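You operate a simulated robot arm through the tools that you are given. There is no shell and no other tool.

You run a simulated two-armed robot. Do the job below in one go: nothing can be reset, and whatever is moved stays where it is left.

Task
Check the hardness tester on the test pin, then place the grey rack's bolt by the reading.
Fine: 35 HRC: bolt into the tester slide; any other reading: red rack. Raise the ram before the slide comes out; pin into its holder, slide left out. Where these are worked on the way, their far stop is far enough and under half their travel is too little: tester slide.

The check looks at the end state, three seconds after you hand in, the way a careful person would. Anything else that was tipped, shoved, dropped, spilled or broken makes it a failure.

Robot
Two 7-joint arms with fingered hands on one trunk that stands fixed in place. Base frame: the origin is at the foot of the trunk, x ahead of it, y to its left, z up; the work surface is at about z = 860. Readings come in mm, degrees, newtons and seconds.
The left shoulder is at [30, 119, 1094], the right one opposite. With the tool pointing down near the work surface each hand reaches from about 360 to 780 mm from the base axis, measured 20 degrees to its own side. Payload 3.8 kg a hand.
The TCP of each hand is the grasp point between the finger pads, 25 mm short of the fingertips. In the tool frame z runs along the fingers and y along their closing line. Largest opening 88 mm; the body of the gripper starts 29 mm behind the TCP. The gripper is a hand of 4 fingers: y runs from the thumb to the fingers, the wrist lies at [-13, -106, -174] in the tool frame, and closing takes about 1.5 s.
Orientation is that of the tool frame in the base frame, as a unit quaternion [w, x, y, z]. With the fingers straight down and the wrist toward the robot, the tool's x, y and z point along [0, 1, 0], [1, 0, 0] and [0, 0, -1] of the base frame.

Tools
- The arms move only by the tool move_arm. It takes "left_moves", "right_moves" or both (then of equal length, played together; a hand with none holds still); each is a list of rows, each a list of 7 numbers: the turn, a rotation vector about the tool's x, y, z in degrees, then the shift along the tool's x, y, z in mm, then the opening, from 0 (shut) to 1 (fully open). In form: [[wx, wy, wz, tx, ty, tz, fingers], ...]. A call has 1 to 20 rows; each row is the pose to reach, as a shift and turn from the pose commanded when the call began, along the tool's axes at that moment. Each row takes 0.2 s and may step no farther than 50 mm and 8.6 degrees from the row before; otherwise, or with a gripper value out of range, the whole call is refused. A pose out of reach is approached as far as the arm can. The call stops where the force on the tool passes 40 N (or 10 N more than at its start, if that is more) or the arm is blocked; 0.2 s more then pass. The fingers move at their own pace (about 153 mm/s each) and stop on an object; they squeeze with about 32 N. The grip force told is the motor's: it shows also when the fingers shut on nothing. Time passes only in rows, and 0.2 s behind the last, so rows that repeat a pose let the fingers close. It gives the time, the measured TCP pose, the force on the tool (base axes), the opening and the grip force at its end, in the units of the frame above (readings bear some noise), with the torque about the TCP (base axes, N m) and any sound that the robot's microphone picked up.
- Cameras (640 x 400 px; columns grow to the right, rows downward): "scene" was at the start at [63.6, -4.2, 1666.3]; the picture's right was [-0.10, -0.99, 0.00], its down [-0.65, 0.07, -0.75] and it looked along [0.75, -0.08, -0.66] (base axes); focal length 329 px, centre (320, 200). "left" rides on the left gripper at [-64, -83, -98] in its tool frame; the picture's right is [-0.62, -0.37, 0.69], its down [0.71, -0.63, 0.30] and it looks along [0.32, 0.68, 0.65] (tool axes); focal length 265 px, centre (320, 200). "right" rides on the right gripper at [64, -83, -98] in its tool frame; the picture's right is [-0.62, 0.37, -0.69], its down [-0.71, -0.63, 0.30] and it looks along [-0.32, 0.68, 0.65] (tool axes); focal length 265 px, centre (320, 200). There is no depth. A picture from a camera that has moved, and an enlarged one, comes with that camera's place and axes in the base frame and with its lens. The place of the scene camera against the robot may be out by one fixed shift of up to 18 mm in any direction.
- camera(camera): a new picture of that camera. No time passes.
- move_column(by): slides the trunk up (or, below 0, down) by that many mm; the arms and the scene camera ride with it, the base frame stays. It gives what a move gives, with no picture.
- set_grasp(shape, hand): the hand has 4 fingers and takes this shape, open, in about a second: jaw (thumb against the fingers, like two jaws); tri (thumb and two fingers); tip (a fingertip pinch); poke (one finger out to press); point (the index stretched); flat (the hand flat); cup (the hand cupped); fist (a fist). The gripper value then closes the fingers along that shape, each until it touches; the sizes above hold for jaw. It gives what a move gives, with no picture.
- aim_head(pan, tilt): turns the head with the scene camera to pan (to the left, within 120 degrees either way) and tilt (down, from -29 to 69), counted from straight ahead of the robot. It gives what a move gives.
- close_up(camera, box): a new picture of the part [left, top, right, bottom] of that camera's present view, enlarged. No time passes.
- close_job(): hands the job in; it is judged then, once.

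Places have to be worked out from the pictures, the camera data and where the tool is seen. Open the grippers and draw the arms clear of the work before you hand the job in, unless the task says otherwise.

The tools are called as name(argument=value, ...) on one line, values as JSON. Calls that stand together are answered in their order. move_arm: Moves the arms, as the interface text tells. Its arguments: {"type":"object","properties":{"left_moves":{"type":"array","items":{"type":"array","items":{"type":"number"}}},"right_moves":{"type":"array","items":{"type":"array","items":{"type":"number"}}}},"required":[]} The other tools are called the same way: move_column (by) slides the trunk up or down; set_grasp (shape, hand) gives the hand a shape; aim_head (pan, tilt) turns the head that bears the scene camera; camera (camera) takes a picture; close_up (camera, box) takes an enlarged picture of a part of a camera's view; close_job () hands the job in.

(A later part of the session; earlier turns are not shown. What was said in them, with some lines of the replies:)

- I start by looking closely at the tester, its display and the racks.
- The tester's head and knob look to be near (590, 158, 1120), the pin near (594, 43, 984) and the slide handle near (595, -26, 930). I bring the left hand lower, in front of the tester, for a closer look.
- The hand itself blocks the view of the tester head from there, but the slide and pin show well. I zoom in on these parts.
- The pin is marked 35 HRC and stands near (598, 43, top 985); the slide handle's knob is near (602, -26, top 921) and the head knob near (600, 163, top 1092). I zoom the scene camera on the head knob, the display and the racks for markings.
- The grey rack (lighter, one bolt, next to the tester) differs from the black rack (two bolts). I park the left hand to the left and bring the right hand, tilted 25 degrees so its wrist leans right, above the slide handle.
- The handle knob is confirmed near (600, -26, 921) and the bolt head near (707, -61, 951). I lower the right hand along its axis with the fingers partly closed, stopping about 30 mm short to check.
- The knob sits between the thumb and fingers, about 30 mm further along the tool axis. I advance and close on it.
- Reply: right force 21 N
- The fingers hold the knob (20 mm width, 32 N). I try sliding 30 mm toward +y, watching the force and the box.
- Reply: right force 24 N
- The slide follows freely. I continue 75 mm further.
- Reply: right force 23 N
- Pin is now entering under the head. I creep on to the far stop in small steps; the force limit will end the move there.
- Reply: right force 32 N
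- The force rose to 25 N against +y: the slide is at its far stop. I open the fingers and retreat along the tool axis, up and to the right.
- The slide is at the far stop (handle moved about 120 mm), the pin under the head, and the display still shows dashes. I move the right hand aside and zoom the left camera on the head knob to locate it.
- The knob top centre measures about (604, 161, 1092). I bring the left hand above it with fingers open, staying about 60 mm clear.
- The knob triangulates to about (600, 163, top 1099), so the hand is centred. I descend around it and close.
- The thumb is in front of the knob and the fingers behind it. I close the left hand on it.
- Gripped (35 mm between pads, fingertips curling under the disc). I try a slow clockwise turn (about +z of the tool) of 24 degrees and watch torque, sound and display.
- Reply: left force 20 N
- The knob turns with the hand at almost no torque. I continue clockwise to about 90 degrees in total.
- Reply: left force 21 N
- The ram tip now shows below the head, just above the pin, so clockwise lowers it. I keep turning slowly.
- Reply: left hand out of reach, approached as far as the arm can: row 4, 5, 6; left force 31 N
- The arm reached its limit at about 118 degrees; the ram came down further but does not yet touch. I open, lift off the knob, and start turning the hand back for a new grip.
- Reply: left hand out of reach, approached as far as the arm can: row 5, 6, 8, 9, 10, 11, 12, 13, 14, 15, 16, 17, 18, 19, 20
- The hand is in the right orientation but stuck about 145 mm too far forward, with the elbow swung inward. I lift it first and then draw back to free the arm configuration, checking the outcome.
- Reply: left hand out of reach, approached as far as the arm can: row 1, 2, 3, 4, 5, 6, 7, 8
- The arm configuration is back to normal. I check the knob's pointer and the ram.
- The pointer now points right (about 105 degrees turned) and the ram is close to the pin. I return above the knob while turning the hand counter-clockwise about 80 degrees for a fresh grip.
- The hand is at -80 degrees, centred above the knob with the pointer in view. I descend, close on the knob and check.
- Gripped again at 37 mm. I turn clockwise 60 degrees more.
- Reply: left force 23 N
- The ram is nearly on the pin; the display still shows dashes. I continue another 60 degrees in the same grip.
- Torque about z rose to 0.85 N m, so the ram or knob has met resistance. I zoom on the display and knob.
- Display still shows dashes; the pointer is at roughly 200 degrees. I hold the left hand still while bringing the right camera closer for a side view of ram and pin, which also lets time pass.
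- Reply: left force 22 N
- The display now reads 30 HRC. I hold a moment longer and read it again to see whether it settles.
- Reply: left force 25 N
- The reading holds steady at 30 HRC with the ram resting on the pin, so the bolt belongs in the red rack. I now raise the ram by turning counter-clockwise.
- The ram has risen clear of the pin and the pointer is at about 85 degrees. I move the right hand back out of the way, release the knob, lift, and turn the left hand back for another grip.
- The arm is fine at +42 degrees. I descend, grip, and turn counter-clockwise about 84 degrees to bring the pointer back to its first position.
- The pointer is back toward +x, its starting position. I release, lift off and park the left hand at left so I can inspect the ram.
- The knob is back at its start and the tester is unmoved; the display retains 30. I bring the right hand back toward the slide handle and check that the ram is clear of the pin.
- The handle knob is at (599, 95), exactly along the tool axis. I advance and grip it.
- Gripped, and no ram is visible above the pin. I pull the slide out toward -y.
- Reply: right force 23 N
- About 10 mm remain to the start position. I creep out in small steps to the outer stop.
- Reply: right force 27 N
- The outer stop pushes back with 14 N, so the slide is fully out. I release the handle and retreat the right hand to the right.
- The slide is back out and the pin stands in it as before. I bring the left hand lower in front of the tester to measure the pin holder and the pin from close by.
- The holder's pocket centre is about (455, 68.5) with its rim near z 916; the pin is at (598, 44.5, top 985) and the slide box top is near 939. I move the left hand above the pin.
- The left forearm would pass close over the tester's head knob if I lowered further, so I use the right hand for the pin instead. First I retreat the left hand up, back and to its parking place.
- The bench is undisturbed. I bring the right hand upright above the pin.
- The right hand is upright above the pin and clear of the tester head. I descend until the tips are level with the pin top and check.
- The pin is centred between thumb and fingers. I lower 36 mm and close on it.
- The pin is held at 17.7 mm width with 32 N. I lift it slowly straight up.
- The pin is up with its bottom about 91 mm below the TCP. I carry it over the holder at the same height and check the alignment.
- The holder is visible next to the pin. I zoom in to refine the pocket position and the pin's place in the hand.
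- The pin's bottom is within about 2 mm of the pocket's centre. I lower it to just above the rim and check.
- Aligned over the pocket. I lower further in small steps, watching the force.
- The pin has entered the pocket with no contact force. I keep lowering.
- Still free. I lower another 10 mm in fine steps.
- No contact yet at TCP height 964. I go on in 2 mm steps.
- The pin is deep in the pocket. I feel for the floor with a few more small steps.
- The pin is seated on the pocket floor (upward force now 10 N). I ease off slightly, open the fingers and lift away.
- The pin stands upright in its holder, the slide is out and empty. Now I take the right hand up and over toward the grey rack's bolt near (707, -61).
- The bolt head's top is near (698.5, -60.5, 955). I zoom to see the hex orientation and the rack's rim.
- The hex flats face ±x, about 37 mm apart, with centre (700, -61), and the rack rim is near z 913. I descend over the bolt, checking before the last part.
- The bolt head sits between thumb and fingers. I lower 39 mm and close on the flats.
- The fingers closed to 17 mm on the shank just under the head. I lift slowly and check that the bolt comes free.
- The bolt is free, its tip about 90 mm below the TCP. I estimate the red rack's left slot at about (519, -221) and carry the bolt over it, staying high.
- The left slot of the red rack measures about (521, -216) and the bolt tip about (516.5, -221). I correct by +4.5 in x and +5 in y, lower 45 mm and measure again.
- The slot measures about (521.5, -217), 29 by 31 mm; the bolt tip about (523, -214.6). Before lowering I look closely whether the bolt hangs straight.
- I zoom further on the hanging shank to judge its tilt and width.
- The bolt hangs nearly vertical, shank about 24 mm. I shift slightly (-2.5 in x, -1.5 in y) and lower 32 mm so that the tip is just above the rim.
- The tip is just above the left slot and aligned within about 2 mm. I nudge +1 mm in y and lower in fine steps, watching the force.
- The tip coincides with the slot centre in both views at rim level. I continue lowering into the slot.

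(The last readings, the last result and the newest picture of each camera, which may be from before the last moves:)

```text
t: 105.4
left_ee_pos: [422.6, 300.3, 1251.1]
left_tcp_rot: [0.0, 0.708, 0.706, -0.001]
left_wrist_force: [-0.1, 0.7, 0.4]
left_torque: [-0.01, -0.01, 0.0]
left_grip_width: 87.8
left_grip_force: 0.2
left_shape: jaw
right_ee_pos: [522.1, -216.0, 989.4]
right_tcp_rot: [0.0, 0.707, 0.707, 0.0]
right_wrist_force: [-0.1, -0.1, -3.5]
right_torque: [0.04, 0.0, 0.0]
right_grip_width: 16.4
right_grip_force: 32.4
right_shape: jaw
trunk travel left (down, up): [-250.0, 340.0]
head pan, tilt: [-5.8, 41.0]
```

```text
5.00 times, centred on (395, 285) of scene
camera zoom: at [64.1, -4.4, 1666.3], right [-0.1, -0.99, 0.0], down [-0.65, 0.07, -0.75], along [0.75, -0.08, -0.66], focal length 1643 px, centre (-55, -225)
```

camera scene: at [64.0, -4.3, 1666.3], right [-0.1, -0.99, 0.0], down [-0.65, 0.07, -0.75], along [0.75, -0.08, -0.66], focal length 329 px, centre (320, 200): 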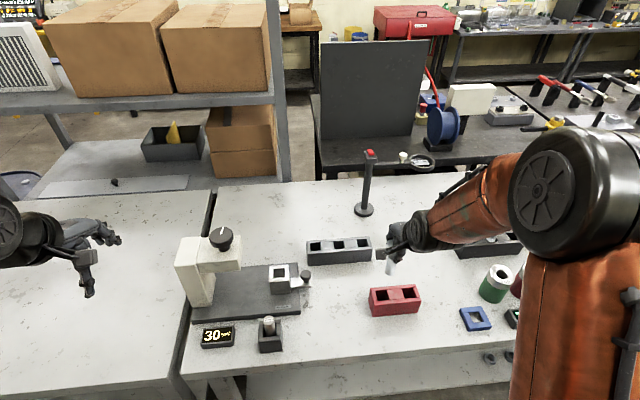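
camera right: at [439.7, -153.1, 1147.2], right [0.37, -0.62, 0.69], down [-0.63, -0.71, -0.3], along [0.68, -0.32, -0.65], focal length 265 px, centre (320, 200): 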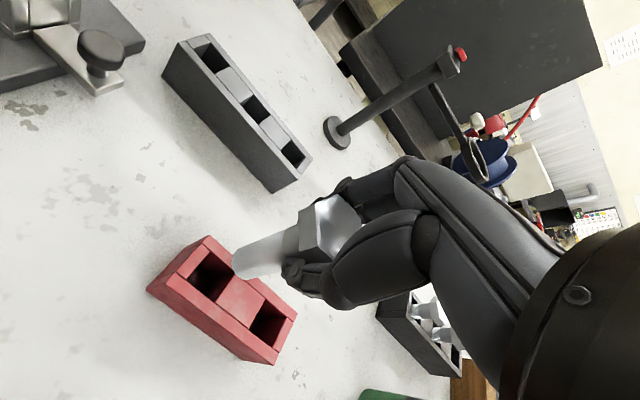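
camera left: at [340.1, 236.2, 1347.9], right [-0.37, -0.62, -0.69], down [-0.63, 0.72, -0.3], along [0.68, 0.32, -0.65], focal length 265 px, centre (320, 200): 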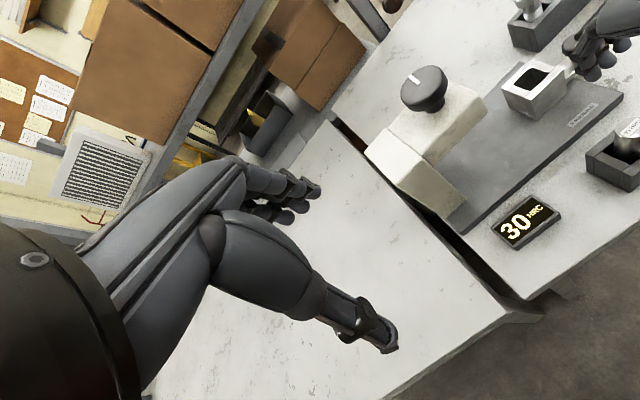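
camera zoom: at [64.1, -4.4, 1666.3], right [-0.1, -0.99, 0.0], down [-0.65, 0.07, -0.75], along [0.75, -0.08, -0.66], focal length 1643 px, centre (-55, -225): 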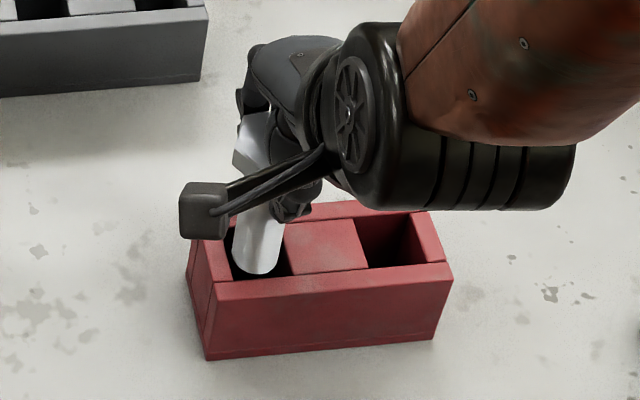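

No contact force, and the tip is inside the slot walls in both views. I lower another 26 mm.

move_arm(right_moves=[[0, 0, 0, 0, 0, 4, 0], [0, 0, 0, 0, 0, 8, 0], [0, 0, 0, 0, 0, 12, 0], [0, 0, 0, 0, 0, 16, 0], [0, 0, 0, 0, 0, 20, 0], [0, 0, 0, 0, 0, 23, 0], [0, 0, 0, 0, 0, 26, 0]])

close_up(camera="right", box=[160, 180, 340, 340])

close_up(camera="scene", box=[360, 245, 430, 325])

```text
t: 107.0
left_ee_pos: [422.4, 300.4, 1251.7]
left_tcp_rot: [0.001, 0.708, 0.706, 0.0]
left_wrist_force: [-0.4, 0.9, -0.5]
left_torque: [0.01, 0.02, 0.0]
left_grip_width: 87.7
left_grip_force: 0.1
left_shape: jaw
right_ee_pos: [521.6, -216.0, 963.9]
right_tcp_rot: [-0.002, 0.707, 0.707, -0.001]
right_wrist_force: [0.0, -0.5, -4.1]
right_torque: [-0.04, 0.03, 0.01]
right_grip_width: 16.7
right_grip_force: 31.7
right_shape: jaw
trunk travel left (down, up): [-250.0, 340.0]
head pan, tilt: [-5.8, 41.0]
```

```text
2.50 times, centred on (250, 260) of right
camera zoom: at [437.7, -153.6, 1061.7], right [0.37, -0.62, 0.69], down [-0.63, -0.71, -0.3], along [0.68, -0.32, -0.65], focal length 664 px, centre (495, 50)
```

zoom: 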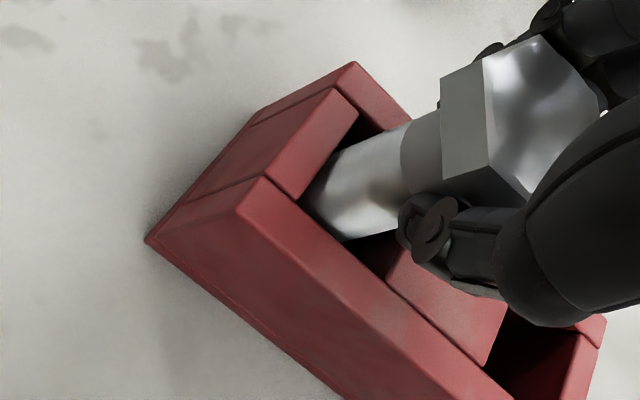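

```text
5.00 times, centred on (395, 285) of scene
camera zoom: at [64.1, -4.4, 1666.3], right [-0.1, -0.99, 0.0], down [-0.65, 0.07, -0.75], along [0.75, -0.08, -0.66], focal length 1643 px, centre (-55, -225)
```

zoom: 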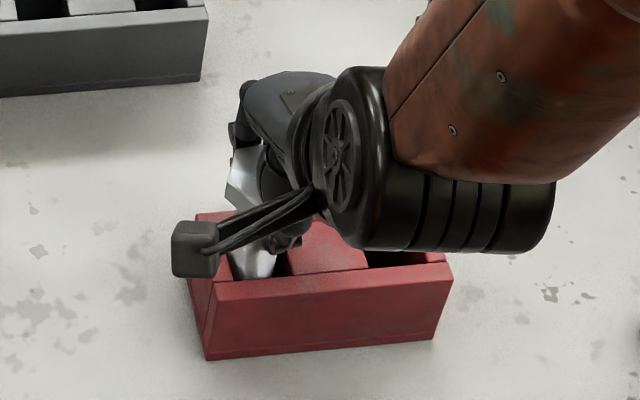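

The shank is in the slot without touching. I feel for the floor in small steps.

move_arm(right_moves=[[0, 0, 0, 0, 0, 2, 0], [0, 0, 0, 0, 0, 4, 0], [0, 0, 0, 0, 0, 6, 0], [0, 0, 0, 0, 0, 8, 0]])

```text
t: 108.0
left_ee_pos: [422.2, 299.5, 1249.8]
left_tcp_rot: [0.0, 0.708, 0.706, 0.0]
left_wrist_force: [-0.4, 0.9, -0.6]
left_torque: [-0.02, 0.03, 0.02]
left_grip_width: 87.7
left_grip_force: 0.2
left_shape: jaw
right_ee_pos: [522.6, -217.6, 956.3]
right_tcp_rot: [0.0, 0.707, 0.707, -0.001]
right_wrist_force: [0.5, -0.8, -3.4]
right_torque: [0.0, 0.04, -0.01]
right_grip_width: 16.7
right_grip_force: 32.1
right_shape: jaw
trunk travel left (down, up): [-250.0, 340.0]
head pan, tilt: [-5.8, 41.0]
```

Still free at TCP 956. I go on with 1.5 mm steps.

move_arm(right_moves=[[0, 0, 0, 0, 0, 1.5, 0], [0, 0, 0, 0, 0, 3, 0], [0, 0, 0, 0, 0, 4.5, 0], [0, 0, 0, 0, 0, 6, 0]])

close_up(camera="right", box=[160, 160, 340, 320])

```text
t: 109.0
left_ee_pos: [423.2, 299.7, 1251.1]
left_tcp_rot: [0.0, 0.708, 0.706, 0.0]
left_wrist_force: [0.3, 1.5, 0.7]
left_torque: [-0.05, 0.01, -0.01]
left_grip_width: 87.5
left_grip_force: 0.0
left_shape: jaw
right_ee_pos: [522.2, -216.7, 949.7]
right_tcp_rot: [0.0, 0.707, 0.708, 0.0]
right_wrist_force: [-1.4, -0.3, -3.7]
right_torque: [-0.01, -0.02, 0.02]
right_grip_width: 16.8
right_grip_force: 32.0
right_shape: jaw
trunk travel left (down, up): [-250.0, 340.0]
head pan, tilt: [-5.8, 41.0]
```

```text
2.50 times, centred on (250, 240) of right
camera zoom: at [437.7, -153.6, 1047.4], right [0.37, -0.62, 0.69], down [-0.63, -0.72, -0.3], along [0.68, -0.32, -0.65], focal length 664 px, centre (495, 100)
```

zoom: 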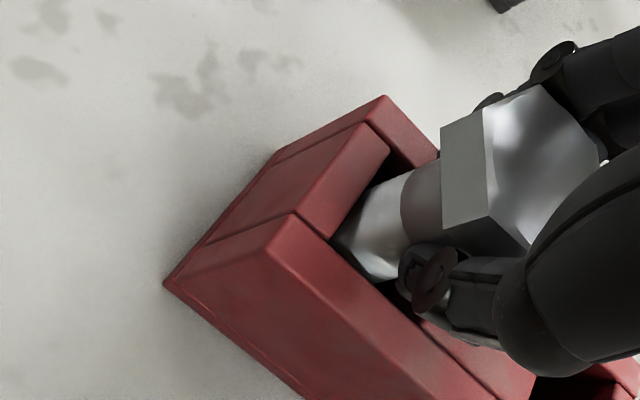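

Fingertips are near 925, still above the rim. I take a few more millimetre steps.

move_arm(right_moves=[[0, 0, 0, 0, 0, 1, 0], [0, 0, 0, 0, 0, 2, 0], [0, 0, 0, 0, 0, 3, 0], [0, 0, 0, 0, 0, 4, 0], [0, 0, 0, 0, 0, 4, 0]])

close_up(camera="right", box=[160, 160, 340, 320])

close_up(camera="scene", box=[360, 245, 430, 325])

```text
t: 110.2
left_ee_pos: [420.4, 301.3, 1251.4]
left_tcp_rot: [0.001, 0.709, 0.706, 0.001]
left_wrist_force: [-0.1, -0.1, -0.9]
left_torque: [0.01, 0.02, -0.01]
left_grip_width: 87.9
left_grip_force: 0.1
left_shape: jaw
right_ee_pos: [521.6, -216.2, 948.7]
right_tcp_rot: [0.001, 0.707, 0.707, 0.001]
right_wrist_force: [-1.2, -0.5, 13.4]
right_torque: [-0.04, -0.03, -0.02]
right_grip_width: 17.2
right_grip_force: 31.5
right_shape: jaw
trunk travel left (down, up): [-250.0, 340.0]
head pan, tilt: [-5.8, 41.0]
```

```text
2.50 times, centred on (250, 240) of right
camera zoom: at [436.8, -153.4, 1045.0], right [0.37, -0.62, 0.69], down [-0.63, -0.71, -0.31], along [0.69, -0.32, -0.65], focal length 664 px, centre (495, 100)
```

zoom: 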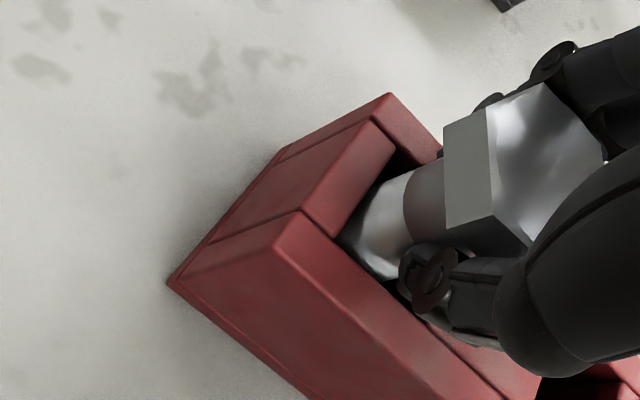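

```text
5.00 times, centred on (395, 285) of scene
camera zoom: at [61.9, -3.8, 1666.5], right [-0.1, -0.99, 0.0], down [-0.65, 0.07, -0.76], along [0.75, -0.08, -0.66], focal length 1643 px, centre (-55, -225)
```

zoom: 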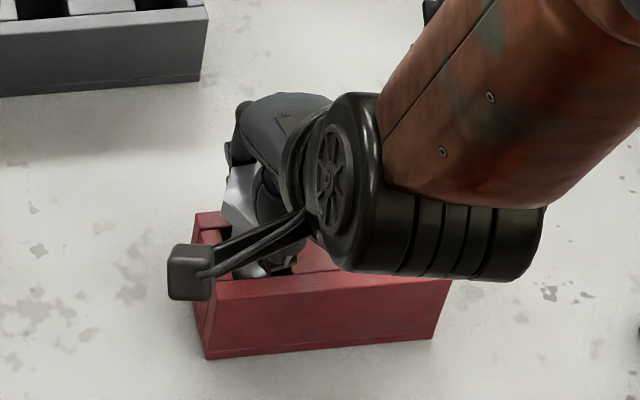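

The bolt rests on the slot floor (13 N upward). I ease up slightly, open wide enough to clear the head, and lift straight up.

move_arm(right_moves=[[0, 0, 0, 0, 0, -2, 0], [0, 0, 0, 0, 0, -2, 0.3], [0, 0, 0, 0, 0, -2, 0.6], [0, 0, 0, 0, 0, -2, 0.9], [0, 0, 0, 0, 0, -2, 0.9], [0, 0, 0, 0, 0, -2, 0.9], [0, 0, 0, 0, 0, -12, 0.9], [0, 0, 0, 0, 0, -35, 0.9], [0, 0, 0, 0, 0, -70, 0.9], [0, 0, 0, 0, 0, -110, 0.9], [0, 0, 0, 0, 0, -150, 0.9], [0, 0, 0, 0, 0, -150, 0.9]])

camera(camera="right")

camera(camera="scene")

```text
t: 112.8
left_ee_pos: [423.8, 300.1, 1250.8]
left_tcp_rot: [0.0, 0.709, 0.706, 0.0]
left_wrist_force: [0.4, -0.4, -0.3]
left_torque: [0.02, -0.01, 0.01]
left_grip_width: 87.5
left_grip_force: 0.0
left_shape: jaw
right_ee_pos: [521.9, -218.2, 1097.0]
right_tcp_rot: [-0.001, 0.707, 0.707, -0.001]
right_wrist_force: [1.3, -0.1, 0.1]
right_torque: [-0.01, 0.0, 0.02]
right_grip_width: 78.8
right_grip_force: 0.3
right_shape: jaw
trunk travel left (down, up): [-250.0, 340.0]
head pan, tilt: [-5.8, 41.0]
```

```text
taken
camera right: at [437.5, -153.8, 1194.4], right [0.37, -0.62, 0.69], down [-0.63, -0.71, -0.3], along [0.68, -0.32, -0.65], focal length 265 px, centre (320, 200)
```

right: 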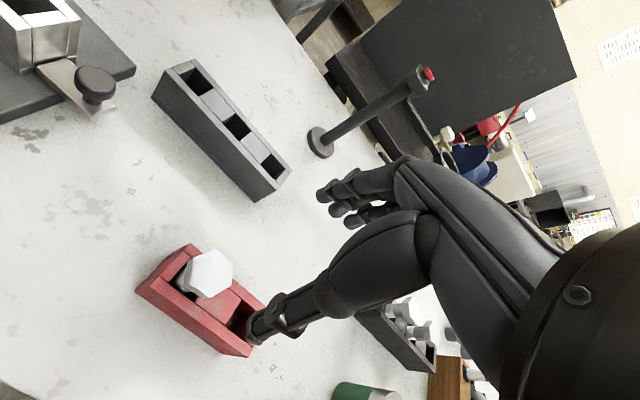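

```text
taken
camera scene: at [64.4, -4.5, 1666.2], right [-0.1, -0.99, 0.0], down [-0.65, 0.07, -0.75], along [0.75, -0.08, -0.66], focal length 329 px, centre (320, 200)
```

scene: 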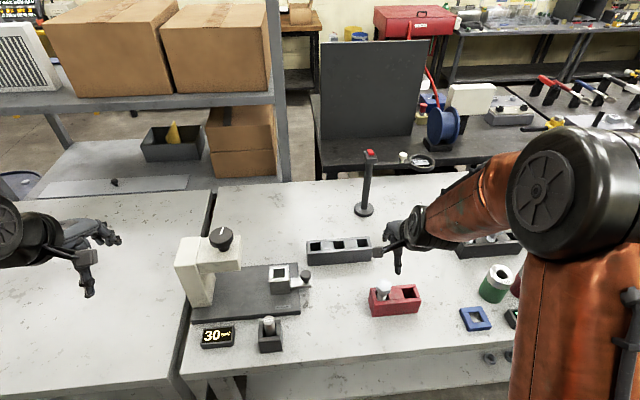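

The bolt stands in the red rack's left slot and the pin is in its holder. I draw both arms up and back, clear of the work.

move_arm(left_moves=[[0, 0, 0, 0, 0, -20, 1], [0, 0, 0, 0, 0, -40, 1], [0, 0, 0, 0, 0, -60, 1], [0, 0, 0, 0, 0, -80, 1], [0, 0, 0, 0, 0, -100, 1], [0, 0, 0, 0, 0, -120, 1], [0, 0, 0, 0, 0, -140, 1], [0, 0, 0, 0, 0, -150, 1], [0, 0, 0, 0, 0, -150, 1]], right_moves=[[0, 0, 0, 0, 0, -40, 1], [0, 0, 0, 0, 0, -80, 1], [0, 0, 0, 0, 0, -120, 1], [0, 0, 0, 0, -10, -160, 1], [0, 0, 0, 0, -20, -200, 1], [0, 0, 0, 5, -30, -240, 1], [0, 0, 0, 10, -45, -275, 1], [0, 0, 0, 15, -58, -303, 1], [0, 0, 0, 15, -58, -303, 1]])

camera(camera="scene")

close_up(camera="scene", box=[170, 210, 330, 360])

close_up(camera="scene", box=[290, 200, 640, 360])

camera(camera="right")

```text
t: 114.8
left_ee_pos: [422.2, 298.6, 1401.8]
left_tcp_rot: [-0.001, 0.709, 0.706, 0.0]
left_wrist_force: [-0.8, 0.2, 0.2]
left_torque: [-0.01, 0.0, 0.05]
left_grip_width: 87.8
left_grip_force: 0.0
left_shape: jaw
right_ee_pos: [463.5, -202.1, 1401.2]
right_tcp_rot: [0.0, 0.707, 0.708, 0.0]
right_wrist_force: [-0.5, 0.5, 0.5]
right_torque: [-0.02, -0.01, -0.01]
right_grip_width: 87.7
right_grip_force: 0.1
right_shape: jaw
trunk travel left (down, up): [-250.0, 340.0]
head pan, tilt: [-5.8, 41.0]
```

```text
taken
camera scene: at [63.9, -4.2, 1666.3], right [-0.1, -0.99, 0.0], down [-0.65, 0.07, -0.75], along [0.75, -0.08, -0.66], focal length 329 px, centre (320, 200)
```

scene: 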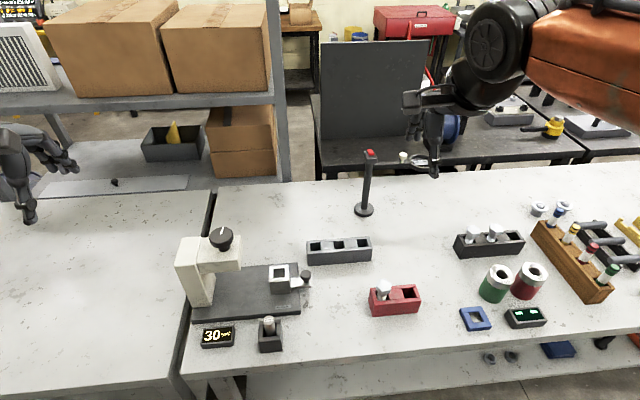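

```text
2.67 times, centred on (250, 285) of scene
camera zoom: at [63.9, -4.2, 1666.3], right [-0.1, -0.99, 0.0], down [-0.65, 0.07, -0.75], along [0.75, -0.08, -0.66], focal length 876 px, centre (507, -27)
```

zoom: 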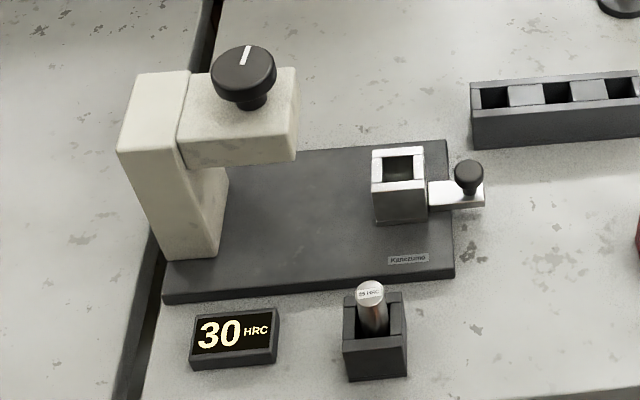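

```text
1.83 times, centred on (465, 280) of scene
camera zoom: at [63.9, -4.2, 1666.3], right [-0.1, -0.99, 0.0], down [-0.65, 0.07, -0.75], along [0.75, -0.08, -0.66], focal length 601 px, centre (55, 54)
```

zoom: 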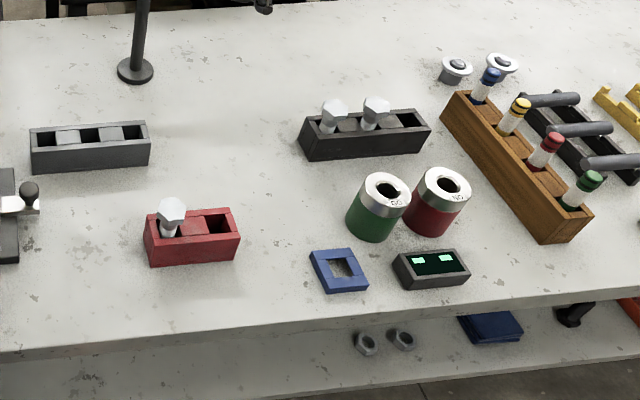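

```text
taken
camera right: at [379.2, -139.1, 1497.9], right [0.37, -0.62, 0.69], down [-0.63, -0.71, -0.3], along [0.68, -0.32, -0.65], focal length 265 px, centre (320, 200)
```

right: 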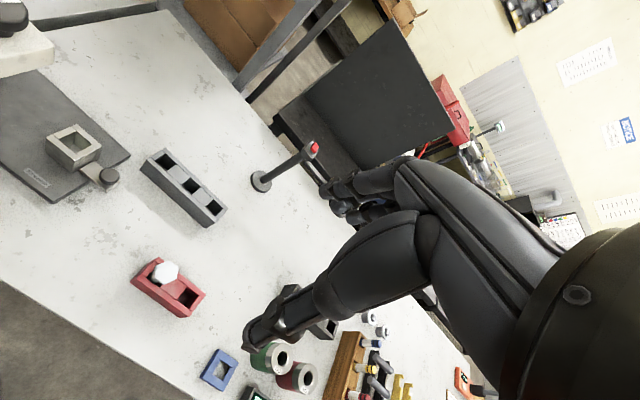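

All items look right. I check the ram knob once more against its starting position before handing in.

close_up(camera="scene", box=[170, 215, 250, 265])

close_up(camera="left", box=[400, 60, 640, 300])

```text
8.00 times, centred on (210, 240) of scene
camera zoom: at [63.9, -4.2, 1666.3], right [-0.1, -0.99, 0.0], down [-0.65, 0.07, -0.75], along [0.75, -0.08, -0.66], focal length 2629 px, centre (1200, -120)
```

zoom: 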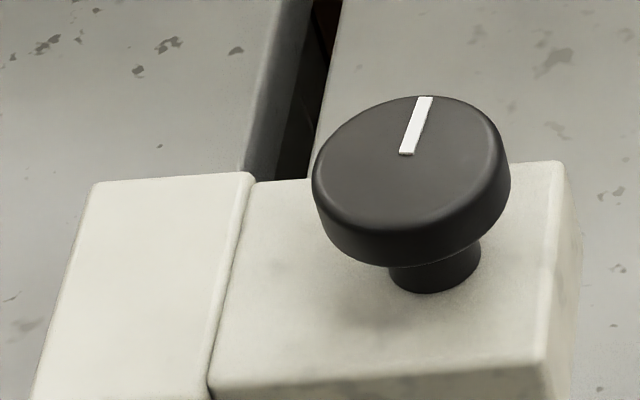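

```text
1.67 times, centred on (520, 180) of left
camera zoom: at [340.3, 235.5, 1499.1], right [-0.37, -0.62, -0.69], down [-0.63, 0.72, -0.3], along [0.68, 0.32, -0.65], focal length 442 px, centre (-13, 233)
```

zoom: 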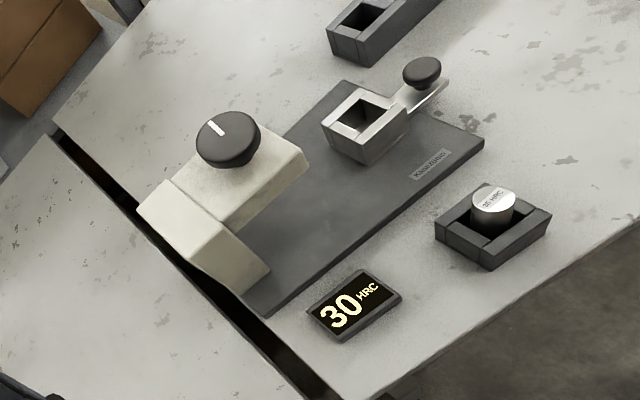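

The knob is within a few degrees of its start with the ram raised. The slide is out and empty, the pin stands in its holder, and the bolt is in the red rack because the tester read 30 HRC, not 35. Both hands are open and clear, so I hand the job in.

close_job()

```text
The job is handed in.
```

The tester read 30 HRC on the 35 HRC test pin, so it is not fine. I put the grey rack's bolt in the red rack, in its left slot, and handed the job in.

- **Test:** I pushed the slide to its far stop and turned the top knob clockwise until the ram pressed on the pin. The display settled at 30 HRC and stayed there while the ram was down.
- **Ram:** I raised it before moving the slide. The knob is back within about 8 degrees of where it started.
- **Slide:** It is pulled out to its outer stop and left empty.
- **Pin:** It stands upright in its holder.
- **Bolt:** It stands upright in the red rack.

I saw nothing tipped, dropped or shifted in the last pictures. Both hands were open and drawn clear before I handed in.
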